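You operate a simulated robot arm through the tools that you are given. There is no shell and no other tool. Be economical: measure what you need, move in short steps, check, and stop when the job is done.

You run a simulated robot arm. Do the job below in one go: nothing can be reset, and whatever is moved stays where it is left.

JOB
Tip the loose beads into the blue bead jar and put it away.
Fine: all the beads in the funnel tray, spill none; tray back; jar in the grey desk's top drawer, drawer shut. Set down upright: what you pick out.

It is judged by the outcome, as a careful person would: the job done as asked, and still so three seconds after it is handed in. It fails if anything else is knocked over, pushed out of place, dropped, spilled or broken.

ROBOT AND FRAMES
A 6-joint arm with a two-finger parallel gripper, fixed in place. Base frame: the origin is at the foot of the arm, x ahead of it, y to its left, z up. Lengths are in mm, angles in degrees, forces in N, time in s.
With the tool pointing down near the work surface it reaches from about 360 to 820 mm from the base axis. Its first joint turns from -166.0 to 166.0 degrees. Payload 3.91 kg.
Tool frame: the origin (TCP) lies between the finger pads and is the grasp point; the fingertips stand 30 mm ahead of it; z points along the fingers, y is the line along which they close. The gripper opens to 110 mm. The fingers are 20 mm wide and 10 mm thick; the gripper's body (48 by 112 mm) begins 55 mm behind the TCP.
Orientation is told as [roll, pitch, yaw] about the base's x, y, z axes, in that order, counted from this pose: with the fingers straight down and closing along the base's y, the tool's x points along the base's -x, its y along +y and its z along -z.

CONTROLS
- The arm moves only by the tool arm_command. Its argument "plan" is text: rows parted by semicolons, each of 7 numbers parted by spaces: the shift along the tool's x, y, z in units of 40 mm (1.0 is 40 mm), then the turn, a rotation vector about the tool's x, y, z in units of 4 degrees (1.0 is 4 degrees), then the finger opening in mm, from 0 to 110. In form: dx dy dz ax ay az jaw; .... A call has 1 to 12 rows; each row shifts and turns the commanded pose from where the row before left it, along the tool's axes as they then stand. A call with a number of a shift or a turn outside -1 to 1 is refused whole. A row lasts 0.2 s, in which the tool goes at most 50 mm and 8.6 degrees; a call with a longer step from one row to the next is refused whole, and so is a gripper value outside its range. A pose out of reach is approached as far as the arm can. The call stops where the force on the tool passes 40 N (or 10 N more than at its start, if that is more) or the arm is blocked; 0.2 s more then pass. Each finger travels about 45 mm/s and halts on what it meets, pressing with about 21 N; the grip force reading is that of the motor and also rises with nothing between the fingers. The clock runs only during rows and for 0.2 s after the last one: add rows that do not move to give the fingers time. It gives the time, the measured TCP pose, the force on the tool (base axes), the opening and the grip force at its end, in the units of the frame above (readings bear some noise), with the torque about the TCP (base axes, N m) and any sound that the robot's microphone picked up.
- Cameras (640 x 400 px; columns grow to the right, rows downward): "scene" is fixed at [224.2, -669.6, 1297.4]; the picture's right is [0.88, -0.47, 0.00], its down [-0.22, -0.42, -0.88] and it looks along [0.41, 0.78, -0.47] (base axes); focal length 369 px, centre (320, 200). "wrist" rides on the gripper at [77, 7, -114] in the tool frame; the picture's right is [-0.09, 1.00, 0.00], its down [-0.80, -0.07, -0.59] and it looks along [-0.59, -0.05, 0.80] (tool axes); focal length 270 px, centre (320, 200). There is no depth. A picture from a camera that has moved, and an enlarged one, comes with that camera's place and axes in the base frame and with its lens. The place of the scene camera against the robot may be out by one fixed shift of up to 25 mm in any direction.
- get_image(camera): a new picture of that camera. No time passes.
- slide_trunk(by): slides the trunk up (or, below 0, down) by that many mm; the arm rides with it, the base frame stays. It gives what a move gives, with no picture.
- enlarge(camera, box): a new picture of the part [left, top, right, bottom] of that camera's present view, enlarged. No time passes.
- sign_off(): hands the job in; it is judged then, once.

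Work in short steps. Places have to be worked out from the pictures, the camera data and where the tool is seen: move nearer, look again, correct. Check each grasp and each placing, and mend what went wrong. You have 120 turns and 68 pictures in all, those below and enlarged ones among them. Open the gripper and draw the arm clear of the work before you hand the job in, unless the task says otherwise; then end with one line.

The tools are called by a JSON object that holds its "api" and its "payload". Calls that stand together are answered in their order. arm_command: Moves the arm, as the interface text tells. Its arguments: {"type":"object","properties":{"plan":{"type":"string"}},"required":["plan"]} The other tools are called the same way: slide_trunk (by) slides the trunk up or down; get_image (camera) takes a picture; enlarge (camera, box) takes an enlarged picture of a part of a camera's view; sign_off () hands the job in.

At the start:

```text
t: 0.0
eef_pos: [456.8, 38.7, 1079.1]
tool_rot: [-0.1, 0.0, 0.0]
contact_force: [0.2, -0.1, 0.2]
wrist_torque: [-0.03, 0.02, 0.01]
grip_width: 109.9
grasp_force: 0.1
trunk travel left (down, up): [-425.0, 185.0]
```

scene: 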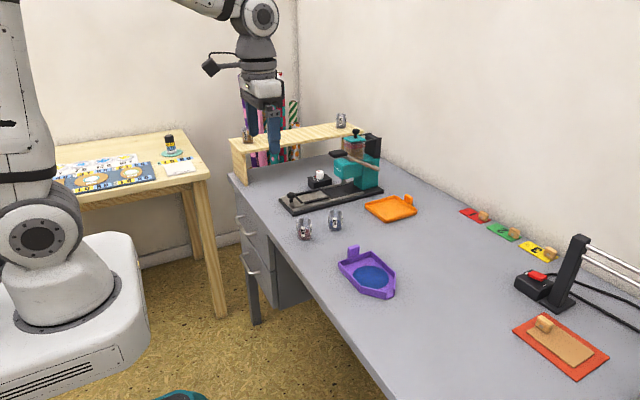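
wrist: 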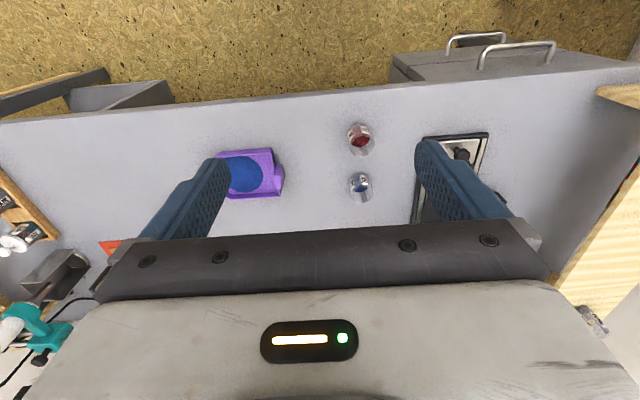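

The pictures show a purple tray with blue beads, two jars (red and blue beads) and the drawers at the desk's left. I enlarge these first.

{"api": "enlarge", "payload": {"camera": "scene", "box": [270, 180, 430, 310]}}

{"api": "enlarge", "payload": {"camera": "wrist", "box": [200, 20, 600, 240]}}

{"api": "enlarge", "payload": {"camera": "scene", "box": [200, 100, 360, 330]}}

```text
3.08 times, centred on (350, 245) of scene
camera zoom: at [224.2, -669.6, 1297.4], right [0.88, -0.47, 0.0], down [-0.22, -0.42, -0.88], along [0.41, 0.78, -0.47], focal length 1134 px, centre (228, 62)
```

zoom: 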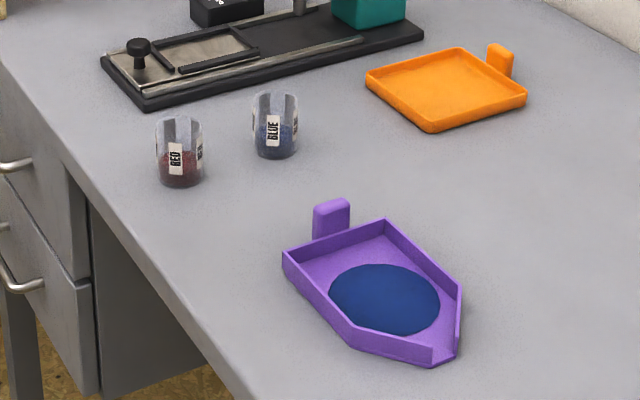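

```text
1.60 times, centred on (400, 130) of wrist
camera zoom: at [379.1, 44.6, 1193.3], right [0.09, 1.0, 0.0], down [0.8, -0.07, 0.59], along [0.59, -0.05, -0.8], focal length 432 px, centre (192, 312)
```

zoom: 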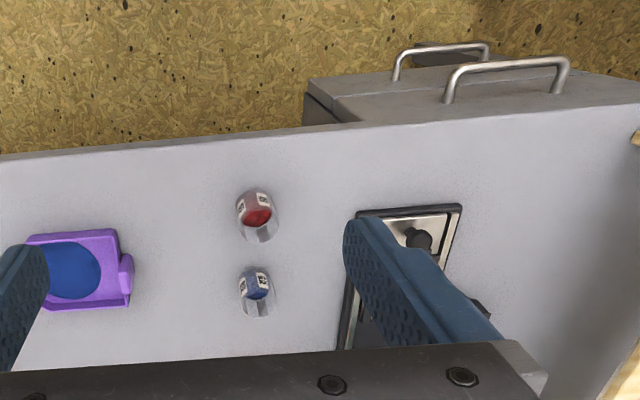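

```text
1.74 times, centred on (280, 215) of scene
camera zoom: at [224.2, -669.6, 1297.4], right [0.88, -0.47, 0.0], down [-0.22, -0.42, -0.88], along [0.41, 0.78, -0.47], focal length 641 px, centre (390, 174)
```

zoom: 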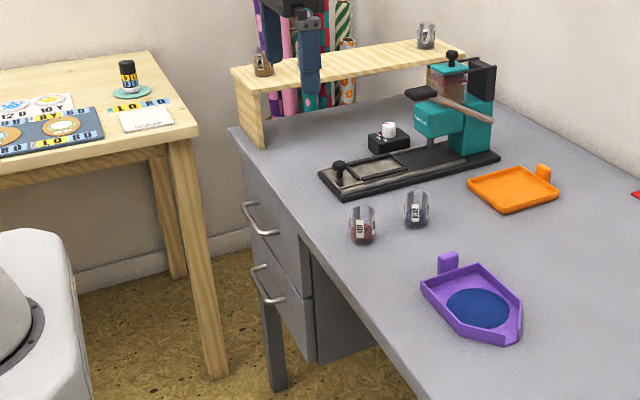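

Triangulated: blue jar about (675, 97), desk top near z≈745, tray along y at x≈635 with its tab at y≈-58 and spout tip at y≈-212. I move above the tray's tab for a closer look.

{"api": "arm_command", "payload": {"plan": "-0.75 -0.41 0.54 0 0 0 110; -0.75 -0.41 0.54 0 0 0 110; -0.75 -0.41 0.54 0 0 0 110; -0.75 -0.41 0.54 0 0 0 110; -0.75 -0.41 0.54 0 0 0 110; -0.5 -0.41 0.54 0 0 0 110; 0 0 0 0 0 0 110"}}

{"api": "get_image", "payload": {"camera": "wrist"}}

```text
t: 1.6
eef_pos: [627.5, -59.0, 948.2]
tool_rot: [0.0, 0.0, 0.0]
contact_force: [0.2, 0.1, -0.2]
wrist_torque: [-0.05, 0.05, -0.01]
grip_width: 109.8
grasp_force: 0.0
trunk travel left (down, up): [-425.0, 185.0]
```

```text
62 pictures are left
camera wrist: at [549.6, -53.2, 1063.0], right [0.09, 1.0, 0.0], down [0.8, -0.07, 0.59], along [0.59, -0.05, -0.8], focal length 270 px, centre (320, 200)
```

wrist: 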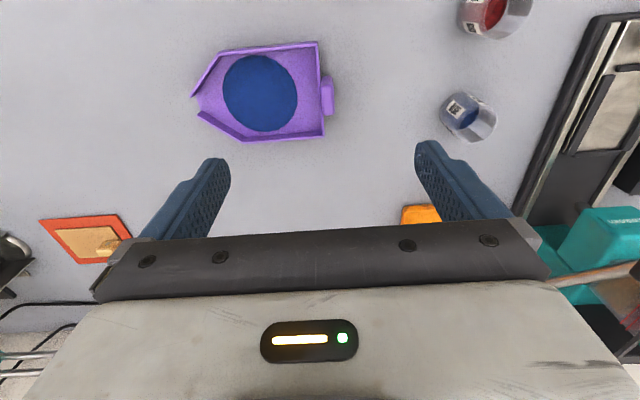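

The tray lies with its tab at about (632, -52). I enlarge it to see the tab's shape and the spout.

{"api": "enlarge", "payload": {"camera": "wrist", "box": [180, 20, 360, 150]}}

{"api": "enlarge", "payload": {"camera": "wrist", "box": [400, 0, 560, 160]}}

{"api": "enlarge", "payload": {"camera": "scene", "box": [325, 230, 415, 305]}}

```text
3.08 times, centred on (270, 85) of wrist
camera zoom: at [549.6, -53.2, 1063.0], right [0.09, 1.0, 0.0], down [0.8, -0.07, 0.59], along [0.59, -0.05, -0.8], focal length 832 px, centre (474, 554)
```

zoom: 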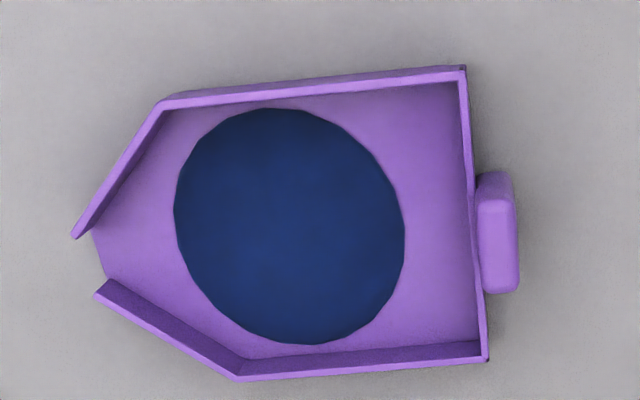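

```text
2.50 times, centred on (480, 80) of wrist
camera zoom: at [549.6, -53.2, 1063.0], right [0.09, 1.0, 0.0], down [0.8, -0.07, 0.59], along [0.59, -0.05, -0.8], focal length 676 px, centre (-80, 500)
```

zoom: 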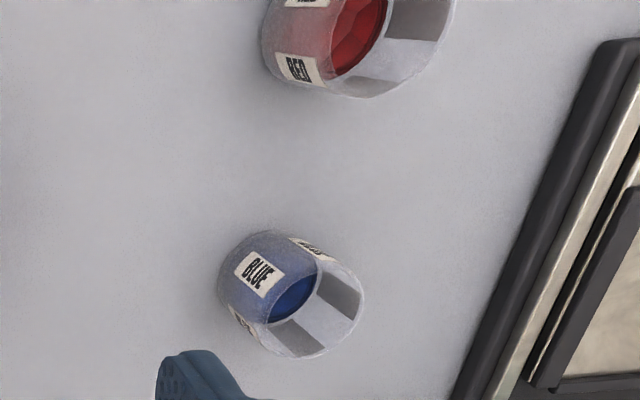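

```text
5.33 times, centred on (370, 268) of scene
camera zoom: at [224.2, -669.6, 1297.4], right [0.88, -0.47, 0.0], down [-0.22, -0.42, -0.88], along [0.41, 0.78, -0.47], focal length 1966 px, centre (53, -160)
```

zoom: 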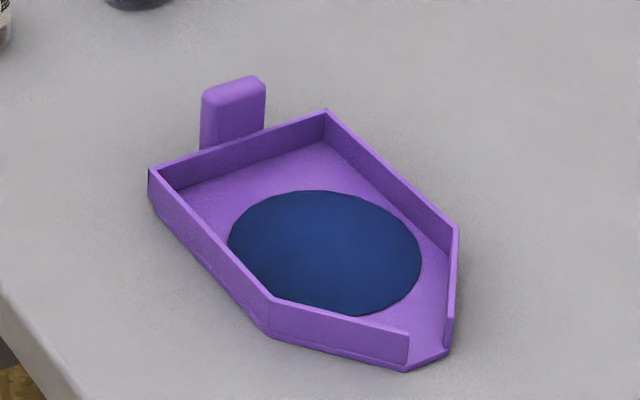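

Tray axis is along y (yaw ≈ 0), centre x≈629, tab centre about (630, -51), spout tip near y≈-200. I descend partway over the tab and look again.

{"api": "arm_command", "payload": {"plan": "-0.05 0.1 0.8 0 0 0 70; 0 0.1 0.8 0 0 0 60; 0 0 0.85 0 0 0 60; 0 0 0 0 0 0 60"}}

{"api": "get_image", "payload": {"camera": "wrist"}}

{"api": "get_image", "payload": {"camera": "scene"}}

```text
t: 2.6
eef_pos: [629.3, -51.4, 851.7]
tool_rot: [0.0, 0.0, 0.0]
contact_force: [0.9, 0.2, 0.8]
wrist_torque: [0.0, -0.01, 0.0]
grip_width: 60.2
grasp_force: 0.0
trunk travel left (down, up): [-425.0, 185.0]
```

```text
58 pictures are left
camera wrist: at [551.8, -45.3, 966.0], right [0.09, 1.0, 0.0], down [0.8, -0.07, 0.59], along [0.59, -0.05, -0.8], focal length 270 px, centre (320, 200)
```

wrist: 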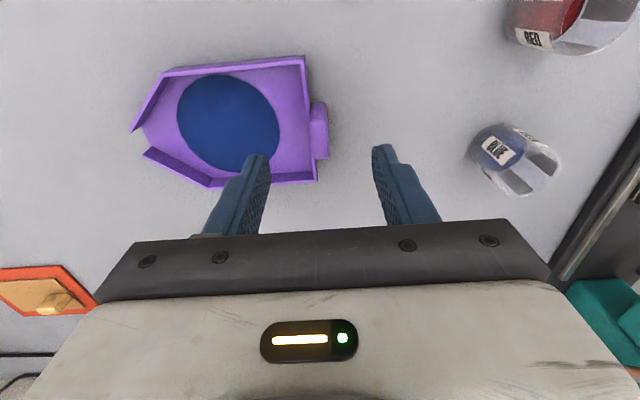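

```text
57 pictures are left
```

scene: 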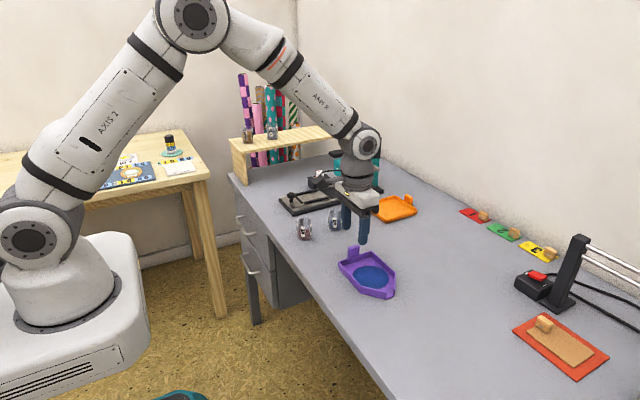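

The tool axis lines up with the tab in y. I use a scene enlargement with the fingers in view to calibrate heights.

{"api": "enlarge", "payload": {"camera": "scene", "box": [290, 190, 410, 305]}}

{"api": "enlarge", "payload": {"camera": "wrist", "box": [230, 40, 400, 190]}}

```text
3.48 times, centred on (350, 248) of scene
camera zoom: at [224.2, -669.6, 1297.4], right [0.88, -0.47, 0.0], down [-0.22, -0.42, -0.88], along [0.41, 0.78, -0.47], focal length 1282 px, centre (216, 35)
```

zoom: 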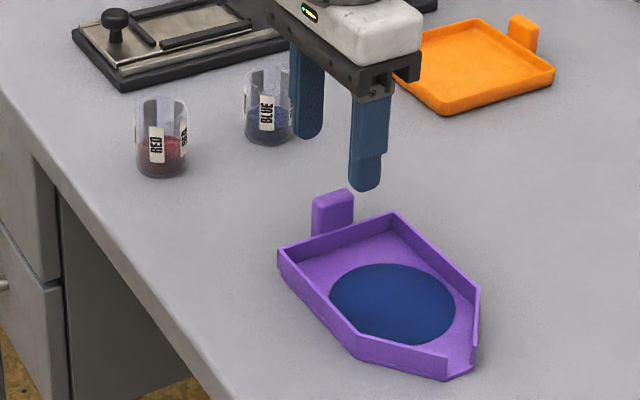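

```text
2.67 times, centred on (315, 115) of wrist
camera zoom: at [551.8, -45.3, 966.0], right [0.09, 1.0, 0.0], down [0.8, -0.07, 0.59], along [0.59, -0.05, -0.8], focal length 721 px, centre (333, 427)
```

zoom: 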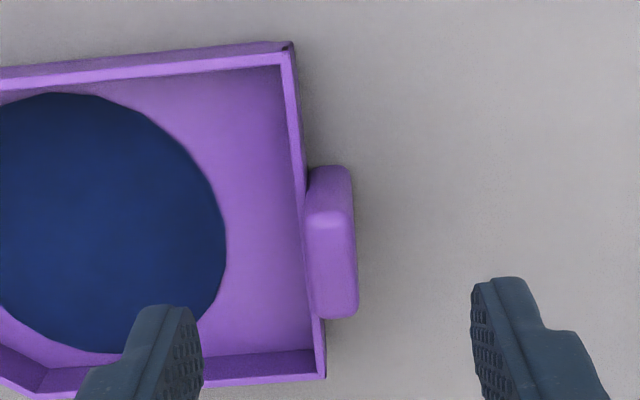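

Calibration with the visible fingertips gives: desk z≈748, tray rim ≈768, tab top ≈798 (28×13 mm tab). I descend so the fingertips end at about 774, straddling the tab.

{"api": "arm_command", "payload": {"plan": "0 0 0.4 0 0 0 45; 0 0 0.4 0 0 0 40; 0 0 0.4 0 0 0 40; 0 0 0 0 0 0 40"}}

{"api": "enlarge", "payload": {"camera": "scene", "box": [290, 190, 410, 305]}}

{"api": "get_image", "payload": {"camera": "wrist"}}

```text
t: 3.6
eef_pos: [628.9, -51.8, 801.9]
tool_rot: [0.0, 0.0, -0.1]
contact_force: [0.3, -0.7, -0.4]
wrist_torque: [0.0, 0.02, 0.01]
grip_width: 39.9
grasp_force: 0.1
trunk travel left (down, up): [-425.0, 185.0]
```

```text
3.48 times, centred on (350, 248) of scene
camera zoom: at [224.2, -669.6, 1297.4], right [0.88, -0.47, 0.0], down [-0.22, -0.42, -0.88], along [0.41, 0.78, -0.47], focal length 1282 px, centre (216, 35)
```

zoom: 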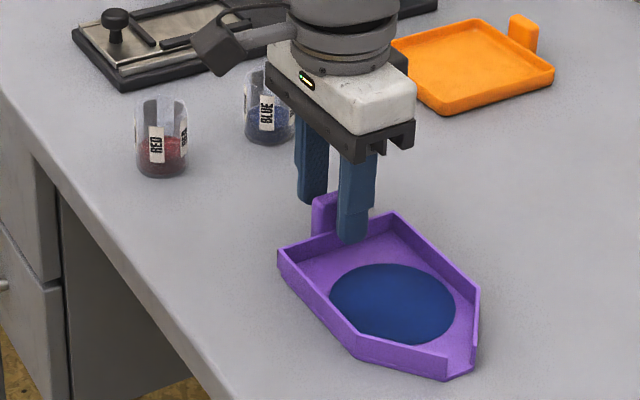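

```text
53 pictures are left
camera wrist: at [551.6, -45.6, 917.4], right [0.09, 1.0, 0.0], down [0.8, -0.07, 0.59], along [0.59, -0.05, -0.8], focal length 270 px, centre (320, 200)
```

wrist: 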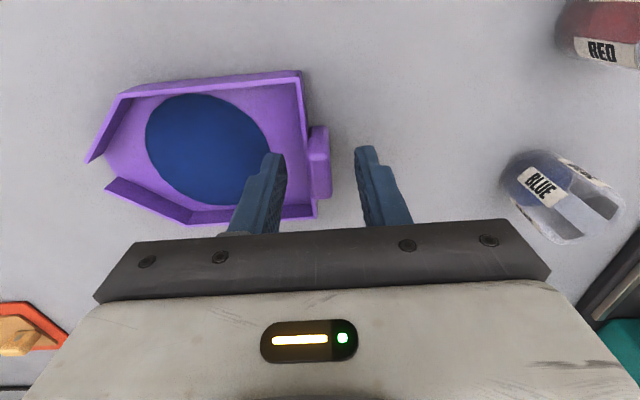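

The fingers straddle the tab. I raise 3 mm to stay over the rim and close gently.

{"api": "arm_command", "payload": {"plan": "0 0 -0.08 0 0 0 30; 0 0 0 0 0 0 18; 0 0 0 0 0 0 10; 0 0 0 0 0 0 6; 0 0 0 0 0 0 6; 0 0 0 0 0 0 6"}}

{"api": "get_image", "payload": {"camera": "wrist"}}

```text
t: 5.0
eef_pos: [629.3, -51.4, 807.4]
tool_rot: [0.0, -0.1, 0.0]
contact_force: [0.5, 0.2, -0.6]
wrist_torque: [0.01, 0.01, -0.01]
grip_width: 12.1
grasp_force: 21.2
trunk travel left (down, up): [-425.0, 185.0]
```

```text
52 pictures are left
camera wrist: at [551.6, -45.7, 920.9], right [0.09, 1.0, 0.0], down [0.8, -0.07, 0.59], along [0.59, -0.05, -0.8], focal length 270 px, centre (320, 200)
```

wrist: 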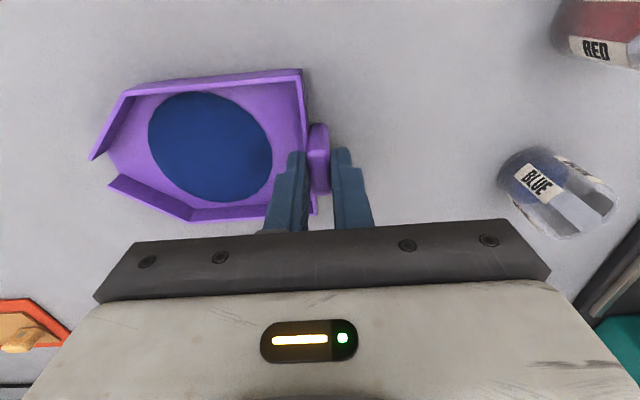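

Gripped at 12.1 mm with 21 N. I lift slowly by 20 mm at first and check.

{"api": "arm_command", "payload": {"plan": "0 0 -0.1 0 0 0 6; 0 0 -0.2 0 0 0 6; 0 0 -0.2 0 0 0 6; 0 0 0 0 0 0 6"}}

{"api": "get_image", "payload": {"camera": "wrist"}}

```text
t: 6.0
eef_pos: [630.6, -52.4, 826.7]
tool_rot: [0.0, 0.0, 0.0]
contact_force: [0.3, -0.5, -0.5]
wrist_torque: [0.02, 0.01, 0.0]
grip_width: 12.3
grasp_force: 21.1
trunk travel left (down, up): [-425.0, 185.0]
```

```text
51 pictures are left
camera wrist: at [551.7, -45.5, 941.2], right [0.09, 1.0, 0.0], down [0.8, -0.07, 0.59], along [0.59, -0.05, -0.8], focal length 270 px, centre (320, 200)
```

wrist: 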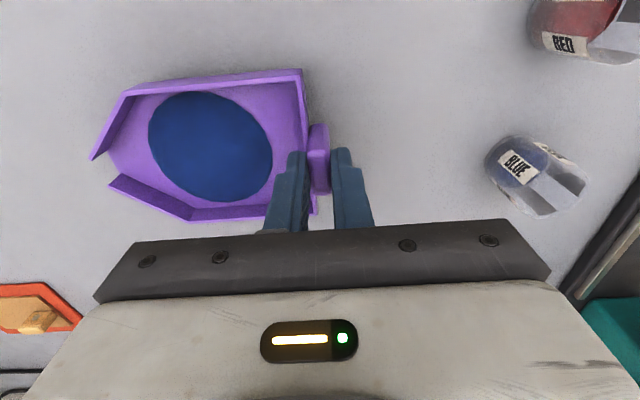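

The tray came up level. I measure the blue jar with enlarged wrist and scene views before moving.

{"api": "enlarge", "payload": {"camera": "wrist", "box": [460, 110, 620, 240]}}

{"api": "enlarge", "payload": {"camera": "scene", "box": [290, 195, 360, 250]}}

```text
3.08 times, centred on (540, 175) of wrist
camera zoom: at [551.7, -45.5, 941.2], right [0.09, 1.0, 0.0], down [0.8, -0.07, 0.59], along [0.59, -0.05, -0.8], focal length 832 px, centre (-357, 277)
```

zoom: 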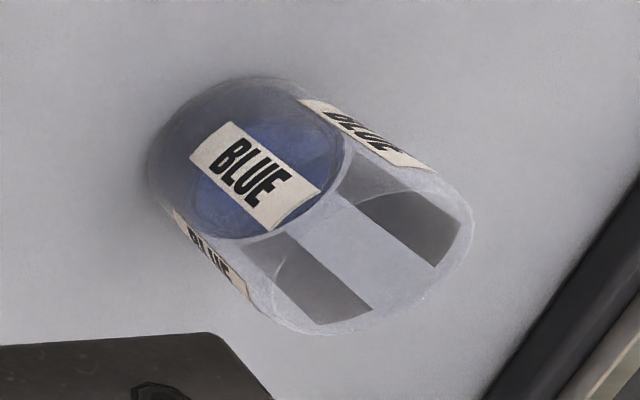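

```text
7.27 times, centred on (325, 222) of scene
camera zoom: at [224.2, -669.6, 1297.4], right [0.88, -0.47, 0.0], down [-0.22, -0.42, -0.88], along [0.41, 0.78, -0.47], focal length 2681 px, centre (284, 36)
```

zoom: 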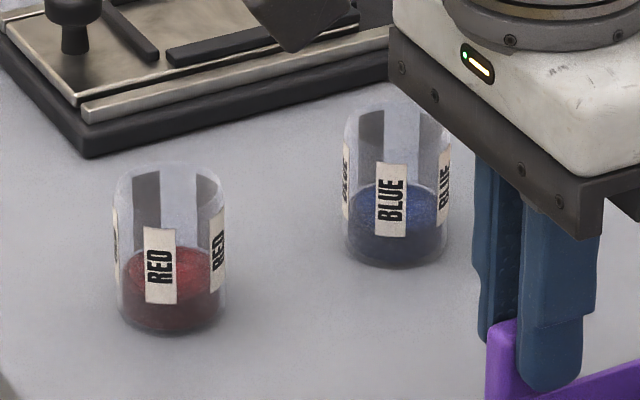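

Jar: about 41 mm wide, 50 mm tall (rim z≈798), centre near (665, 99). I lift further and tip the tray back 8° so the spout rises before travelling.

{"api": "arm_command", "payload": {"plan": "0 0 -0.3 0 0 0 6; 0 0 -0.5 0.5 0 0 6; 0 0 -0.5 0.5 0 0 6; 0 0 -0.4 0.5 0 0 6; 0 0 -0.2 0.5 0 0 6; 0 0 0 0 0 0 6"}}

{"api": "enlarge", "payload": {"camera": "scene", "box": [270, 120, 430, 260]}}

```text
t: 7.4
eef_pos: [629.5, -48.6, 902.5]
tool_rot: [-8.1, 0.0, 0.0]
contact_force: [0.6, 0.0, -0.5]
wrist_torque: [0.03, 0.0, 0.0]
grip_width: 12.2
grasp_force: 20.8
trunk travel left (down, up): [-425.0, 185.0]
```

```text
2.86 times, centred on (350, 190) of scene
camera zoom: at [224.2, -669.6, 1297.4], right [0.88, -0.47, 0.0], down [-0.22, -0.42, -0.88], along [0.41, 0.78, -0.47], focal length 1053 px, centre (234, 229)
```

zoom: 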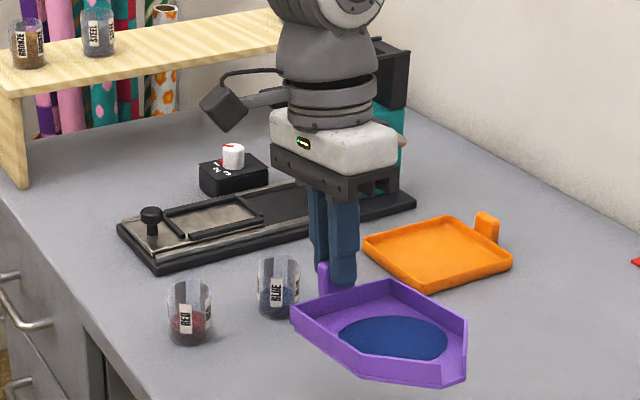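

Beads sit still and the tray is well gripped. I move it about +305 mm in y and +36 mm in x, smoothly, at this height above everything on the way.

{"api": "arm_command", "payload": {"plan": "-0.04 0.2 -0.028 0 0 0 6; -0.08 0.4 -0.056 0 0 0 6; -0.08 0.6 -0.083 0 0 0 6; -0.08 0.79 -0.111 0 0 0 6; -0.08 0.89 -0.125 0 0 0 6; -0.08 0.89 -0.125 0 0 0 6; -0.1 0.89 -0.125 0 0 0 6; -0.1 0.89 -0.125 0 0 0 6; -0.1 0.79 -0.111 0 0 0 6; -0.08 0.6 -0.083 0 0 0 6; -0.05 0.4 -0.056 0 0 0 6; -0.03 0.2 -0.028 0 0 0 6"}}

{"api": "enlarge", "payload": {"camera": "scene", "box": [270, 120, 430, 260]}}

{"api": "get_image", "payload": {"camera": "wrist"}}

```text
t: 10.0
eef_pos: [664.0, 254.8, 902.0]
tool_rot: [-8.0, 0.0, 0.0]
contact_force: [0.3, 0.0, -1.1]
wrist_torque: [0.05, 0.04, 0.0]
grip_width: 12.4
grasp_force: 20.9
trunk travel left (down, up): [-425.0, 185.0]
```

```text
2.86 times, centred on (350, 190) of scene
camera zoom: at [224.2, -669.6, 1297.4], right [0.88, -0.47, 0.0], down [-0.22, -0.42, -0.88], along [0.41, 0.78, -0.47], focal length 1053 px, centre (234, 229)
```

zoom: 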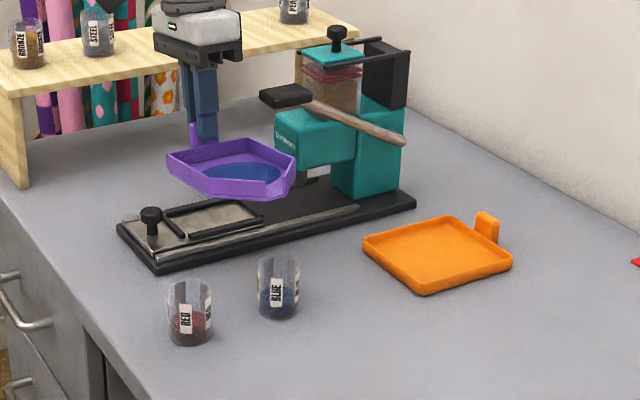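

```text
46 pictures are left
camera wrist: at [586.6, 277.7, 1014.9], right [0.09, 0.99, -0.14], down [0.8, 0.01, 0.6], along [0.59, -0.16, -0.79], focal length 270 px, centre (320, 200)
```

wrist: 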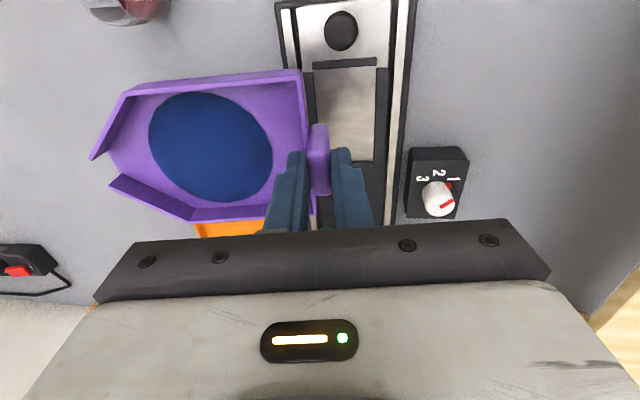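

Lip is predicted at (664, 98, 867), directly above the jar, and the scene picture agrees. I bring the tray through level to +4° nose-down slowly, while still high.

{"api": "arm_command", "payload": {"plan": "0 0 0 -0.3 0 0 6; 0 0 0 -0.5 0 0 6; 0 0 0 -0.5 0 0 6; 0 0 0 -0.5 0 0 6; 0 0 0 -0.5 0 0 6; 0 0 0 -0.4 0 0 6; 0 0 0 -0.3 0 0 6; 0 0 0 0 0 0 6"}}

{"api": "enlarge", "payload": {"camera": "scene", "box": [280, 160, 380, 245]}}

```text
t: 11.8
eef_pos: [665.3, 254.0, 902.4]
tool_rot: [4.0, 0.0, 0.0]
contact_force: [-0.2, -0.2, -0.9]
wrist_torque: [0.04, -0.01, 0.0]
grip_width: 12.1
grasp_force: 20.6
trunk travel left (down, up): [-425.0, 185.0]
```

```text
4.71 times, centred on (330, 202) of scene
camera zoom: at [224.2, -669.6, 1297.4], right [0.88, -0.47, 0.0], down [-0.22, -0.42, -0.88], along [0.41, 0.78, -0.47], focal length 1735 px, centre (273, 188)
```

zoom: 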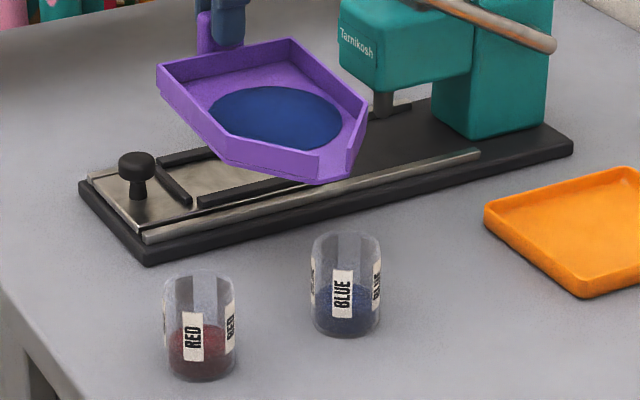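

Lip and jar mouth project just where predicted. I lower the lip to about 10 mm above the rim, with the lip ~6 mm to the +y side of the jar's centre.

{"api": "arm_command", "payload": {"plan": "0 -0.05 0.23 0 0 0 6; 0 -0.05 0.23 0 0 0 6; 0 -0.05 0.23 0 0 0 6; 0 0 0 0 0 0 6"}}

{"api": "enlarge", "payload": {"camera": "scene", "box": [300, 185, 370, 245]}}

```text
t: 12.8
eef_pos: [664.7, 248.9, 873.4]
tool_rot: [4.0, 0.0, 0.0]
contact_force: [0.5, 0.3, -0.4]
wrist_torque: [0.02, -0.03, 0.0]
grip_width: 11.9
grasp_force: 21.1
trunk travel left (down, up): [-425.0, 185.0]
```

```text
6.67 times, centred on (335, 215) of scene
camera zoom: at [224.2, -669.6, 1297.4], right [0.88, -0.47, 0.0], down [-0.22, -0.42, -0.88], along [0.41, 0.78, -0.47], focal length 2458 px, centre (220, 100)
```

zoom: 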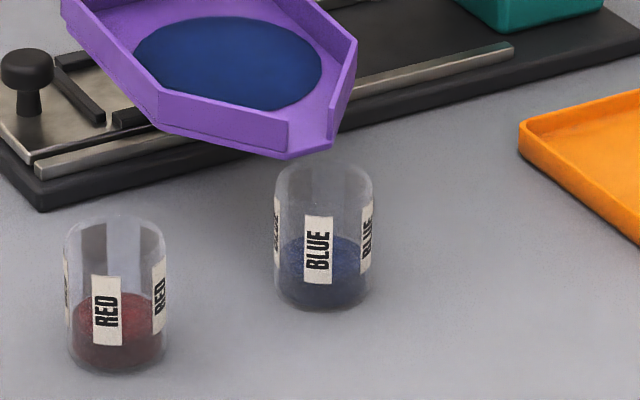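

Lip appears slightly (≈3–4 mm) short and high of my aim; I nudge it and start tilting about the lip to 16°, checking then.

{"api": "arm_command", "payload": {"plan": "-0.037 -0.08 0.07 0 0 0 6; 0 -0.0511 -0.13 -0.5 0 0 6; 0 -0.0511 -0.13 -0.5 0 0 6; 0 -0.0511 -0.13 -0.5 0 0 6; 0 -0.0511 -0.13 -0.5 0 0 6; 0 -0.0511 -0.13 -0.5 0 0 6; 0 -0.0511 -0.13 -0.5 0 0 6; 0 0 0 0 0 0 6"}}

{"api": "enlarge", "payload": {"camera": "scene", "box": [300, 185, 370, 245]}}

```text
t: 14.6
eef_pos: [666.3, 230.9, 900.2]
tool_rot: [16.0, 0.0, 0.0]
contact_force: [0.1, 0.4, -0.4]
wrist_torque: [0.0, -0.01, 0.01]
grip_width: 12.2
grasp_force: 20.8
trunk travel left (down, up): [-425.0, 185.0]
```

```text
6.67 times, centred on (335, 215) of scene
camera zoom: at [224.2, -669.6, 1297.4], right [0.88, -0.47, 0.0], down [-0.22, -0.42, -0.88], along [0.41, 0.78, -0.47], focal length 2458 px, centre (220, 100)
```

zoom: 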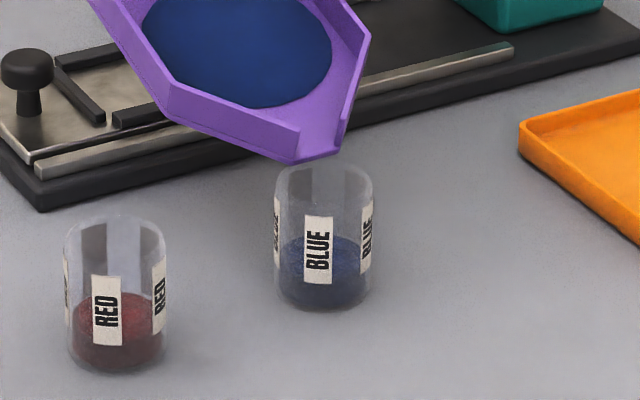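

Lip is now over the jar mouth as intended; beads have not moved. I continue tilting about the lip to 28°, slowly.

{"api": "arm_command", "payload": {"plan": "0 -0.02 0.06 0 0 0 6; 0 -0.0511 -0.13 -0.5 0 0 6; 0 -0.0511 -0.13 -0.5 0 0 6; 0 -0.0511 -0.13 -0.5 0 0 6; 0 -0.0511 -0.13 -0.5 0 0 6; 0 0 0 0 0 0 6"}}

{"api": "enlarge", "payload": {"camera": "scene", "box": [300, 175, 370, 245]}}

```text
t: 16.0
eef_pos: [664.9, 216.3, 914.4]
tool_rot: [23.9, 0.0, 0.0]
contact_force: [0.0, -0.7, -1.1]
wrist_torque: [0.03, -0.02, -0.01]
grip_width: 12.3
grasp_force: 20.5
trunk travel left (down, up): [-425.0, 185.0]
```

```text
5.71 times, centred on (335, 210) of scene
camera zoom: at [224.2, -669.6, 1297.4], right [0.88, -0.47, 0.0], down [-0.22, -0.42, -0.88], along [0.41, 0.78, -0.47], focal length 2107 px, centre (234, 143)
```

zoom: 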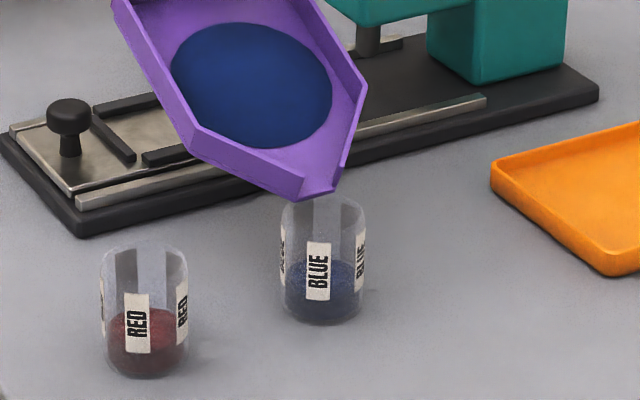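

Still no flow at 24°, alignment good. I continue to 32°, then look again.

{"api": "arm_command", "payload": {"plan": "0 -0.0511 -0.13 -0.5 0 0 6; 0 -0.0511 -0.13 -0.5 0 0 6; 0 -0.0511 -0.13 -0.5 0 0 6; 0 -0.0511 -0.13 -0.5 0 0 6; 0 0 0 0 0 0 6"}}

{"api": "enlarge", "payload": {"camera": "scene", "box": [300, 175, 370, 245]}}

```text
t: 17.2
eef_pos: [666.1, 200.6, 928.7]
tool_rot: [32.0, 0.0, 0.0]
contact_force: [-0.4, -0.2, -1.7]
wrist_torque: [0.03, 0.0, 0.0]
grip_width: 12.2
grasp_force: 21.4
trunk travel left (down, up): [-425.0, 185.0]
```

```text
5.71 times, centred on (335, 210) of scene
camera zoom: at [224.2, -669.6, 1297.4], right [0.88, -0.47, 0.0], down [-0.22, -0.42, -0.88], along [0.41, 0.78, -0.47], focal length 2107 px, centre (234, 143)
```

zoom: 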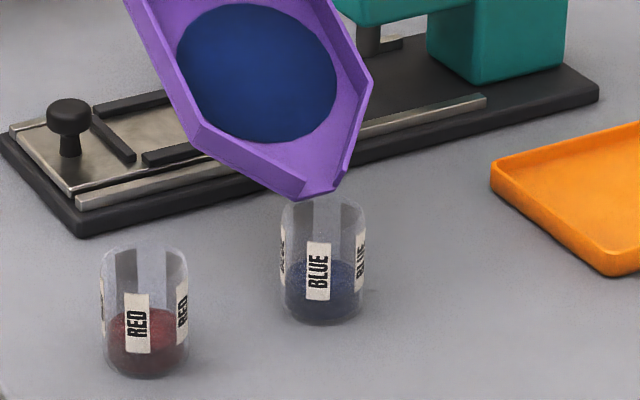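

No flow yet at 32°. I continue to 40°, lowering 2 mm.

{"api": "arm_command", "payload": {"plan": "0 -0.026 0.042 0 0 0 6; 0 -0.0511 -0.13 -0.5 0 0 6; 0 -0.0511 -0.13 -0.5 0 0 6; 0 -0.0511 -0.13 -0.5 0 0 6; 0 -0.0511 -0.13 -0.5 0 0 6; 0 0 0 0 0 0 6"}}

{"api": "enlarge", "payload": {"camera": "scene", "box": [300, 175, 370, 245]}}

```text
t: 18.6
eef_pos: [665.9, 182.9, 939.7]
tool_rot: [39.9, 0.1, 0.1]
contact_force: [0.1, -0.3, -0.3]
wrist_torque: [0.01, 0.02, -0.02]
grip_width: 12.3
grasp_force: 20.6
trunk travel left (down, up): [-425.0, 185.0]
```

```text
5.71 times, centred on (335, 210) of scene
camera zoom: at [224.2, -669.6, 1297.4], right [0.88, -0.47, 0.0], down [-0.22, -0.42, -0.88], along [0.41, 0.78, -0.47], focal length 2107 px, centre (234, 143)
```

zoom: 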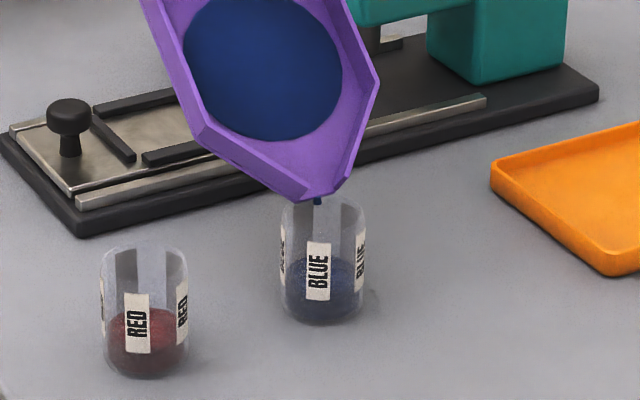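

A thin stream now falls from the lip into the jar. I hold this tilt and let it flow.

{"api": "arm_command", "payload": {"plan": "0 0 0 0 0 0 6; 0 0 0 0 0 0 6; 0 0 0 0 0 0 6; 0 0 0 0 0 0 6; 0 0 0 0 0 0 6; 0 0 0 0 0 0 6; 0 0 0 0 0 0 6; 0 0 0 0 0 0 6; 0 0 0 0 0 0 6; 0 0 0 0 0 0 6"}}

{"api": "enlarge", "payload": {"camera": "scene", "box": [300, 175, 370, 245]}}

```text
t: 20.8
eef_pos: [666.3, 181.5, 939.6]
tool_rot: [40.0, -0.1, -0.1]
contact_force: [-0.1, 0.3, -1.1]
wrist_torque: [0.01, -0.01, 0.01]
grip_width: 12.0
grasp_force: 20.9
trunk travel left (down, up): [-425.0, 185.0]
```

```text
5.71 times, centred on (335, 210) of scene
camera zoom: at [224.2, -669.6, 1297.4], right [0.88, -0.47, 0.0], down [-0.22, -0.42, -0.88], along [0.41, 0.78, -0.47], focal length 2107 px, centre (234, 143)
```

zoom: 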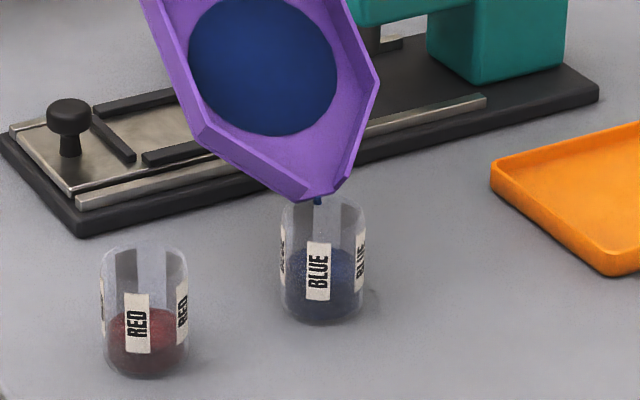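

The bead patch shrinks and the jar level rises, no spill seen. I tilt a little more (to 46°) and keep pouring.

{"api": "arm_command", "payload": {"plan": "0 -0.0511 -0.13 -0.5 0 0 6; 0 0 0 0 0 0 6; 0 -0.0511 -0.13 -0.5 0 0 6; 0 0 0 0 0 0 6; 0 -0.0511 -0.13 -0.5 0 0 6; 0 0 0 0 0 0 6; 0 0 0 0 0 0 6; 0 0 0 0 0 0 6; 0 0 0 0 0 0 6; 0 0 0 0 0 0 6; 0 0 0 0 0 0 6; 0 0 0 0 0 0 6"}}

{"api": "enlarge", "payload": {"camera": "scene", "box": [300, 175, 370, 245]}}

```text
t: 23.4
eef_pos: [666.5, 166.8, 945.1]
tool_rot: [46.0, 0.1, 0.0]
contact_force: [-2.0, -0.1, -7.7]
wrist_torque: [-0.14, 0.38, 0.03]
grip_width: 12.1
grasp_force: 21.0
trunk travel left (down, up): [-425.0, 185.0]
```

```text
5.71 times, centred on (335, 210) of scene
camera zoom: at [224.2, -669.6, 1297.4], right [0.88, -0.47, 0.0], down [-0.22, -0.42, -0.88], along [0.41, 0.78, -0.47], focal length 2107 px, centre (234, 143)
```

zoom: 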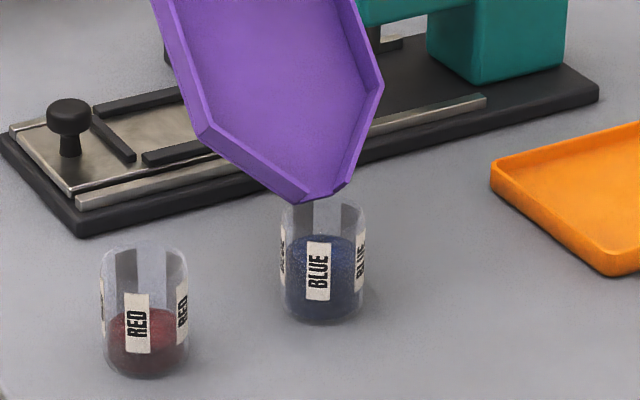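

The tray is empty, but the force reading (-7.7 N) suggests something is touching, perhaps the press lever. I look before moving.

{"api": "enlarge", "payload": {"camera": "scene", "box": [270, 90, 420, 200]}}

{"api": "get_image", "payload": {"camera": "wrist"}}

```text
3.64 times, centred on (345, 145) of scene
camera zoom: at [224.2, -669.6, 1297.4], right [0.88, -0.47, 0.0], down [-0.22, -0.42, -0.88], along [0.41, 0.78, -0.47], focal length 1341 px, centre (229, 400)
```

zoom: 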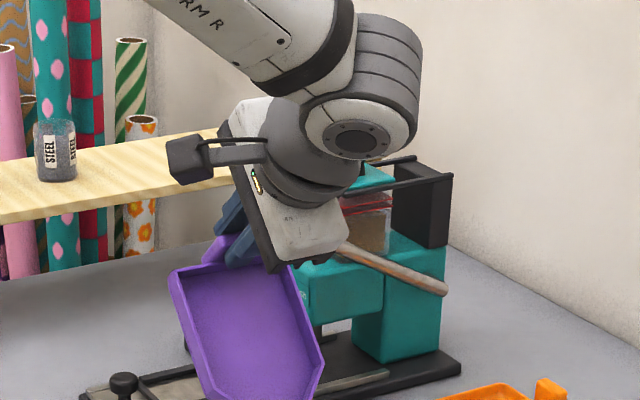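

```text
36 pictures are left
camera wrist: at [589.3, 88.9, 1031.0], right [0.09, 0.69, 0.72], down [0.8, -0.48, 0.36], along [0.59, 0.54, -0.6], focal length 270 px, centre (320, 200)
```

wrist: 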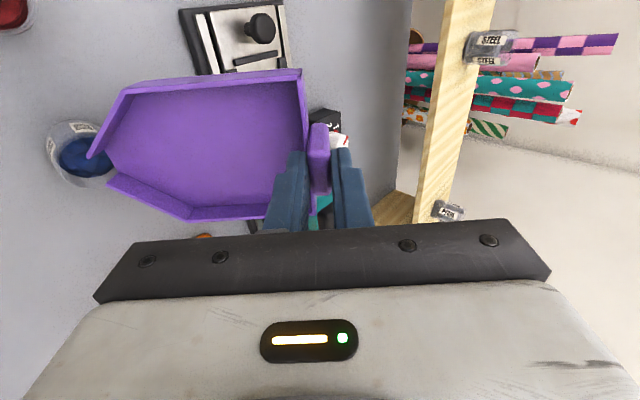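

The tray is empty. The press lever's handle is hidden just behind the tray's far corner, so I reverse the last 6° of tilt along the same path to release the contact.

{"api": "arm_command", "payload": {"plan": "0 0.0466 0.132 0.5 0 0 6; 0 0.0466 0.132 0.5 0 0 6; 0 0.0466 0.132 0.5 0 0 6; 0 0 0 0 0 0 6"}}

{"api": "enlarge", "payload": {"camera": "scene", "box": [270, 90, 420, 250]}}

```text
t: 24.4
eef_pos: [665.4, 180.9, 940.0]
tool_rot: [39.9, 0.0, -0.1]
contact_force: [-0.8, 0.4, -0.8]
wrist_torque: [0.0, 0.0, -0.02]
grip_width: 12.4
grasp_force: 20.8
trunk travel left (down, up): [-425.0, 185.0]
```

```text
2.50 times, centred on (345, 170) of scene
camera zoom: at [224.2, -669.6, 1297.4], right [0.88, -0.47, 0.0], down [-0.22, -0.42, -0.88], along [0.41, 0.78, -0.47], focal length 922 px, centre (258, 275)
```

zoom: 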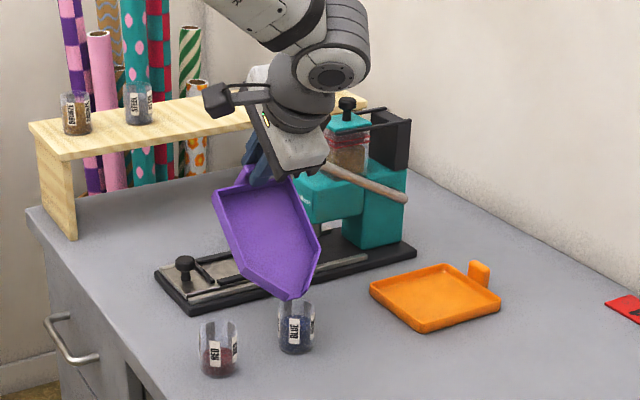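

Contact is released (force back to ≈0). I shift the tray 36 mm toward -x away from the lever, then raise it.

{"api": "arm_command", "payload": {"plan": "0.45 0 0 0 0 0 6; 0.45 0 0 0 0 0 6; 0 0.32 -0.38 0 0 0 6; 0 0.32 -0.38 0 0 0 6; 0 0 0 0 0 0 6"}}

{"api": "enlarge", "payload": {"camera": "scene", "box": [270, 90, 420, 250]}}

```text
t: 25.6
eef_pos: [630.5, 182.2, 980.2]
tool_rot: [40.0, 0.0, 0.0]
contact_force: [-0.5, 0.8, -0.8]
wrist_torque: [-0.02, 0.02, 0.0]
grip_width: 12.1
grasp_force: 20.7
trunk travel left (down, up): [-425.0, 185.0]
```

```text
2.50 times, centred on (345, 170) of scene
camera zoom: at [224.2, -669.6, 1297.4], right [0.88, -0.47, 0.0], down [-0.22, -0.42, -0.88], along [0.41, 0.78, -0.47], focal length 922 px, centre (258, 275)
```

zoom: 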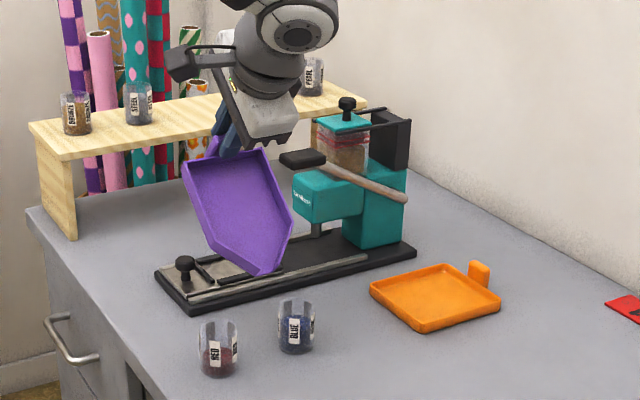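

Lever unmoved, tray empty. I level the tray back to 0°.

{"api": "arm_command", "payload": {"plan": "0 0 0 1 0 0 6; 0 0 0 1 0 0 6; 0 0 0 1 0 0 6; 0 0 0 1 0 0 6; 0 0 0 1 0 0 6; 0 0 0 1 0 0 6; 0 0 0 1 0 0 6; 0 0 0 1 0 0 6; 0 0 0 1 0 0 6; 0 0 0 1 0 0 6; 0 0 0 0 0 0 6"}}

```text
t: 28.0
eef_pos: [630.5, 182.6, 979.8]
tool_rot: [-0.1, 0.0, -0.1]
contact_force: [0.0, 0.5, -1.2]
wrist_torque: [0.02, 0.02, -0.01]
grip_width: 12.2
grasp_force: 21.0
trunk travel left (down, up): [-425.0, 185.0]
```

Level again. I carry the tray back over its old spot, descending on the way.

{"api": "arm_command", "payload": {"plan": "0.005 -0.73 0.2 0 0 0 6; 0.005 -0.73 0.25 0 0 0 6; 0.005 -0.73 0.3 0 0 0 6; 0.005 -0.73 0.4 0 0 0 6; 0 -0.73 0.4 0 0 0 6; 0 -0.73 0.5 0 0 0 6; 0 -0.73 0.5 0 0 0 6; 0 -0.74 0.5 0 0 0 6; 0 0 0.4 0 0 0 6; 0 0 0 0 0 0 6"}}

```text
t: 30.2
eef_pos: [629.1, -51.5, 841.2]
tool_rot: [0.0, 0.0, 0.0]
contact_force: [0.0, -0.6, -0.8]
wrist_torque: [0.03, -0.01, -0.02]
grip_width: 12.3
grasp_force: 21.3
trunk travel left (down, up): [-425.0, 185.0]
```

At (629, -51.5, 841). I lower to just at the former grasp height (≈807.5).

{"api": "arm_command", "payload": {"plan": "0 0 0.4 0 0 0 6; 0 0 0.3 0 0 0 6; 0 0 0.13 0 0 0 6; 0 0 0 0 0 0 6"}}

{"api": "enlarge", "payload": {"camera": "scene", "box": [290, 190, 410, 305]}}

```text
t: 31.2
eef_pos: [629.8, -51.8, 809.4]
tool_rot: [-0.1, 0.0, -0.1]
contact_force: [0.4, 0.7, -1.2]
wrist_torque: [0.04, -0.04, -0.01]
grip_width: 12.3
grasp_force: 21.0
trunk travel left (down, up): [-425.0, 185.0]
```

```text
3.48 times, centred on (350, 248) of scene
camera zoom: at [224.2, -669.6, 1297.4], right [0.88, -0.47, 0.0], down [-0.22, -0.42, -0.88], along [0.41, 0.78, -0.47], focal length 1282 px, centre (216, 35)
```

zoom: 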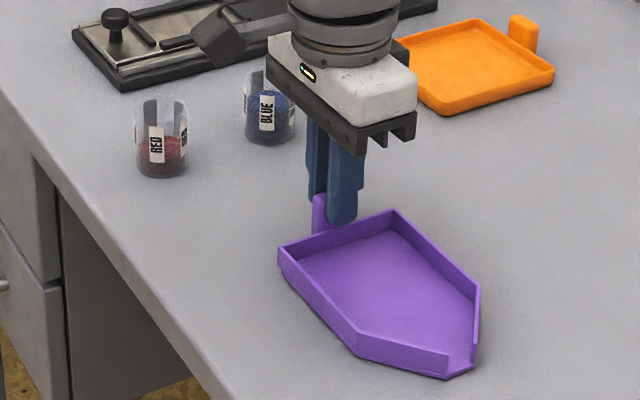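

The tray is about 1–2 mm above the desk. I lower in half-millimetre steps until the force shows contact.

{"api": "arm_command", "payload": {"plan": "0 0 0.02 0 0 0 6; 0 0 0.02 0 0 0 6; 0 0 0.02 0 0 0 6; 0 0 0 0 0 0 6"}}

```text
t: 32.2
eef_pos: [628.9, -51.0, 807.6]
tool_rot: [0.0, -0.1, 0.1]
contact_force: [0.6, 1.0, 7.2]
wrist_torque: [0.0, -0.27, 0.03]
grip_width: 12.4
grasp_force: 21.3
trunk travel left (down, up): [-425.0, 185.0]
```

Contact: the tray is on the desk. I open the fingers slowly and rise straight up.

{"api": "arm_command", "payload": {"plan": "0 0 0 0 0 0 16; 0 0 0 0 0 0 24; 0 0 0 0 0 0 32; 0 0 0 0 0 0 32; 0 0 -0.2 0 0 0 32; 0 0 -0.5 0 0 0 34; 0 0 -0.8 0 0 0 40; 0 0 -0.8 0 0 0 50; 0 0 0 0 0 0 60"}}

{"api": "get_image", "payload": {"camera": "scene"}}

{"api": "get_image", "payload": {"camera": "wrist"}}

```text
t: 34.2
eef_pos: [630.0, -51.6, 897.5]
tool_rot: [0.0, 0.0, 0.0]
contact_force: [0.5, -0.4, 0.0]
wrist_torque: [0.01, 0.01, -0.01]
grip_width: 60.2
grasp_force: 0.0
trunk travel left (down, up): [-425.0, 185.0]
```

```text
32 pictures are left
```

scene: 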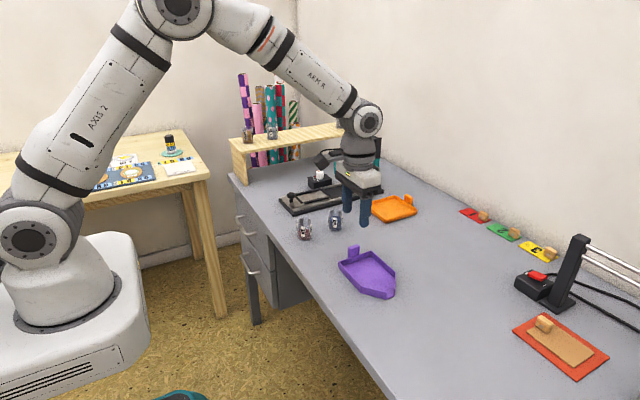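

```text
31 pictures are left
camera wrist: at [552.0, -45.4, 1012.6], right [0.09, 1.0, 0.0], down [0.8, -0.07, 0.59], along [0.59, -0.05, -0.8], focal length 270 px, centre (320, 200)
```

wrist: 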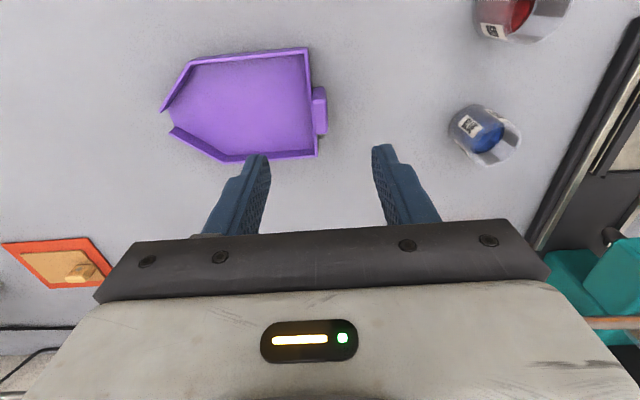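

The tray is back in place, empty, and the desk looks clean. Next, the drawer: triangulation gives the top handle bar around (477, 396, 644), along y. I move in front of the desk (x≈350, y≈378) at a safe height first.

{"api": "arm_command", "payload": {"plan": "0.636 0.977 0 0 0 0 60; 0.636 0.977 0 0 0 0 60; 0.636 0.977 0 0 0 0 60; 0.636 0.977 0 0 0 0 60; 0.636 0.977 0 0 0 0 60; 0.636 0.977 0 0 0 0 60; 0.636 0.977 0 0 0 0 60; 0.636 0.977 0 0 0 0 60; 0.636 0.977 0 0 0 0 60; 0.636 0.977 0 0 0 0 60; 0.636 0.977 0 0 0 0 60; 0 0 0 0 0 0 60"}}

{"api": "get_image", "payload": {"camera": "wrist"}}

```text
t: 36.8
eef_pos: [349.8, 378.0, 899.7]
tool_rot: [0.0, -0.1, 0.1]
contact_force: [-0.1, 0.4, 0.1]
wrist_torque: [-0.02, -0.01, 0.01]
grip_width: 60.3
grasp_force: 0.0
trunk travel left (down, up): [-425.0, 185.0]
```

```text
30 pictures are left
camera wrist: at [271.5, 384.7, 1013.7], right [0.09, 1.0, 0.0], down [0.8, -0.07, 0.59], along [0.59, -0.05, -0.8], focal length 270 px, centre (320, 200)
```

wrist: 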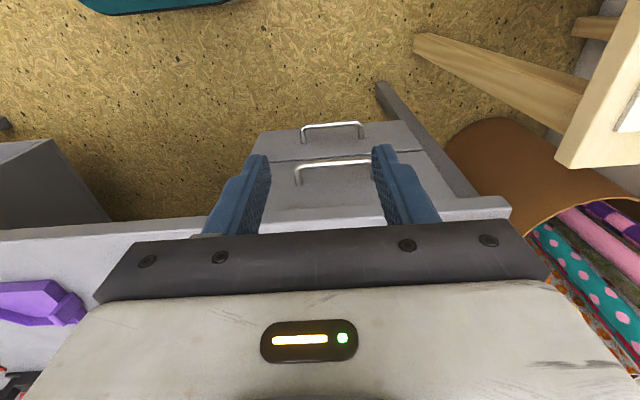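

Clear view of both drawers. Both cameras agree: top handle bar at (478, 391, 647), ~116 mm long, front face x≈514. I turn the tool 90° about vertical here (then it will be pitched forward).

{"api": "arm_command", "payload": {"plan": "0 0 0 0 0 -1 60; 0 0 0 0 0 -1 60; 0 0 0 0 0 -1 60; 0 0 0 0 0 -1 60; 0 0 0 0 0 -1 60; 0 0 0 0 0 -1 60; 0 0 0 0 0 -1 60; 0 0 0 0 0 -1 60; 0 0 0 0 0 -1 60; 0 0 0 0 0 -1 60; 0 0 0 0 0 -1 60; 0 0 0 0 0 -1 60"}}

{"api": "arm_command", "payload": {"plan": "0 0 0 0 0 -1 60; 0 0 0 0 0 -1 60; 0 0 0 0 0 -1 60; 0 0 0 0 0 -1 60; 0 0 0 0 0 -1 60; 0 0 0 0 0 -1 60; 0 0 0 0 0 -1 60; 0 0 0 0 0 -1 60; 0 0 0 0 0 -1 60; 0 0 0 0 0 -1 60; 0 0 0 0 0 -0.5 60; 0 0 0 0 0 0 60"}}

```text
t: 39.4
eef_pos: [349.3, 378.4, 897.7]
tool_rot: [0.1, 0.1, 48.1]
contact_force: [0.5, 0.6, 0.1]
wrist_torque: [0.02, 0.0, 0.0]
grip_width: 60.1
grasp_force: 0.0
trunk travel left (down, up): [-425.0, 185.0]
```

```text
t: 42.0
eef_pos: [349.8, 378.5, 897.8]
tool_rot: [0.0, 0.0, 90.0]
contact_force: [0.4, -0.8, 0.1]
wrist_torque: [0.04, 0.02, 0.0]
grip_width: 60.1
grasp_force: 0.1
trunk travel left (down, up): [-425.0, 185.0]
```

Yaw is 90°. Now I pitch the fingers forward toward +x.

{"api": "arm_command", "payload": {"plan": "0 0 0 1 0 0 50; 0 0 0 1 0 0 50; 0 0 0 1 0 0 50; 0 0 0 1 0 0 50; 0 0 0 1 0 0 50; 0 0 0 1 0 0 50; 0 0 0 1 0 0 50; 0 0 0 1 0 0 50; 0 0 0 1 0 0 50; 0 0 0 1 0 0 50; 0 0 0 1 0 0 50; 0 0 0 1 0 0 50"}}

{"api": "arm_command", "payload": {"plan": "0 0 0 1 0 0 50; 0 0 0 1 0 0 50; 0 0 0 1 0 0 50; 0 0 0 1 0 0 50; 0 0 0 1 0 0 50; 0 0 0 1 0 0 50; 0 0 0 1 0 0 50; 0 0 0 1 0 0 50; 0 0 0 1 0 0 50; 0 0 0 1 0 0 50; 0 0 0 0.5 0 0 50; 0 0 0 0 0 0 50"}}

{"api": "get_image", "payload": {"camera": "scene"}}

```text
t: 44.6
eef_pos: [349.7, 378.3, 897.8]
tool_rot: [-48.0, -0.1, 90.1]
contact_force: [1.0, 0.0, -0.1]
wrist_torque: [0.03, -0.01, -0.01]
grip_width: 50.1
grasp_force: 0.1
trunk travel left (down, up): [-425.0, 185.0]
```

```text
t: 47.2
eef_pos: [349.2, 379.7, 898.1]
tool_rot: [-90.0, 0.0, 90.0]
contact_force: [-0.9, 0.1, 0.9]
wrist_torque: [-0.02, 0.0, 0.0]
grip_width: 50.3
grasp_force: 0.1
trunk travel left (down, up): [-425.0, 185.0]
```

```text
29 pictures are left
```

scene: 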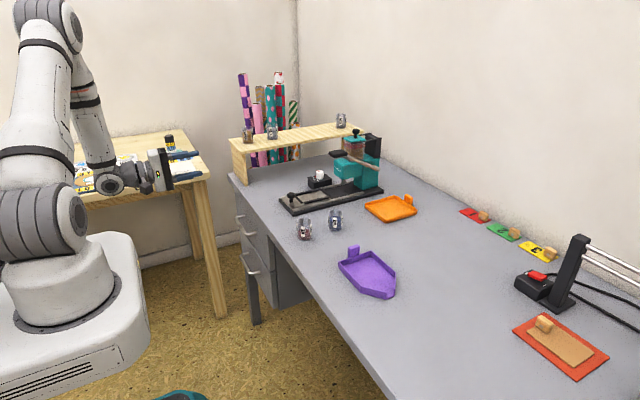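

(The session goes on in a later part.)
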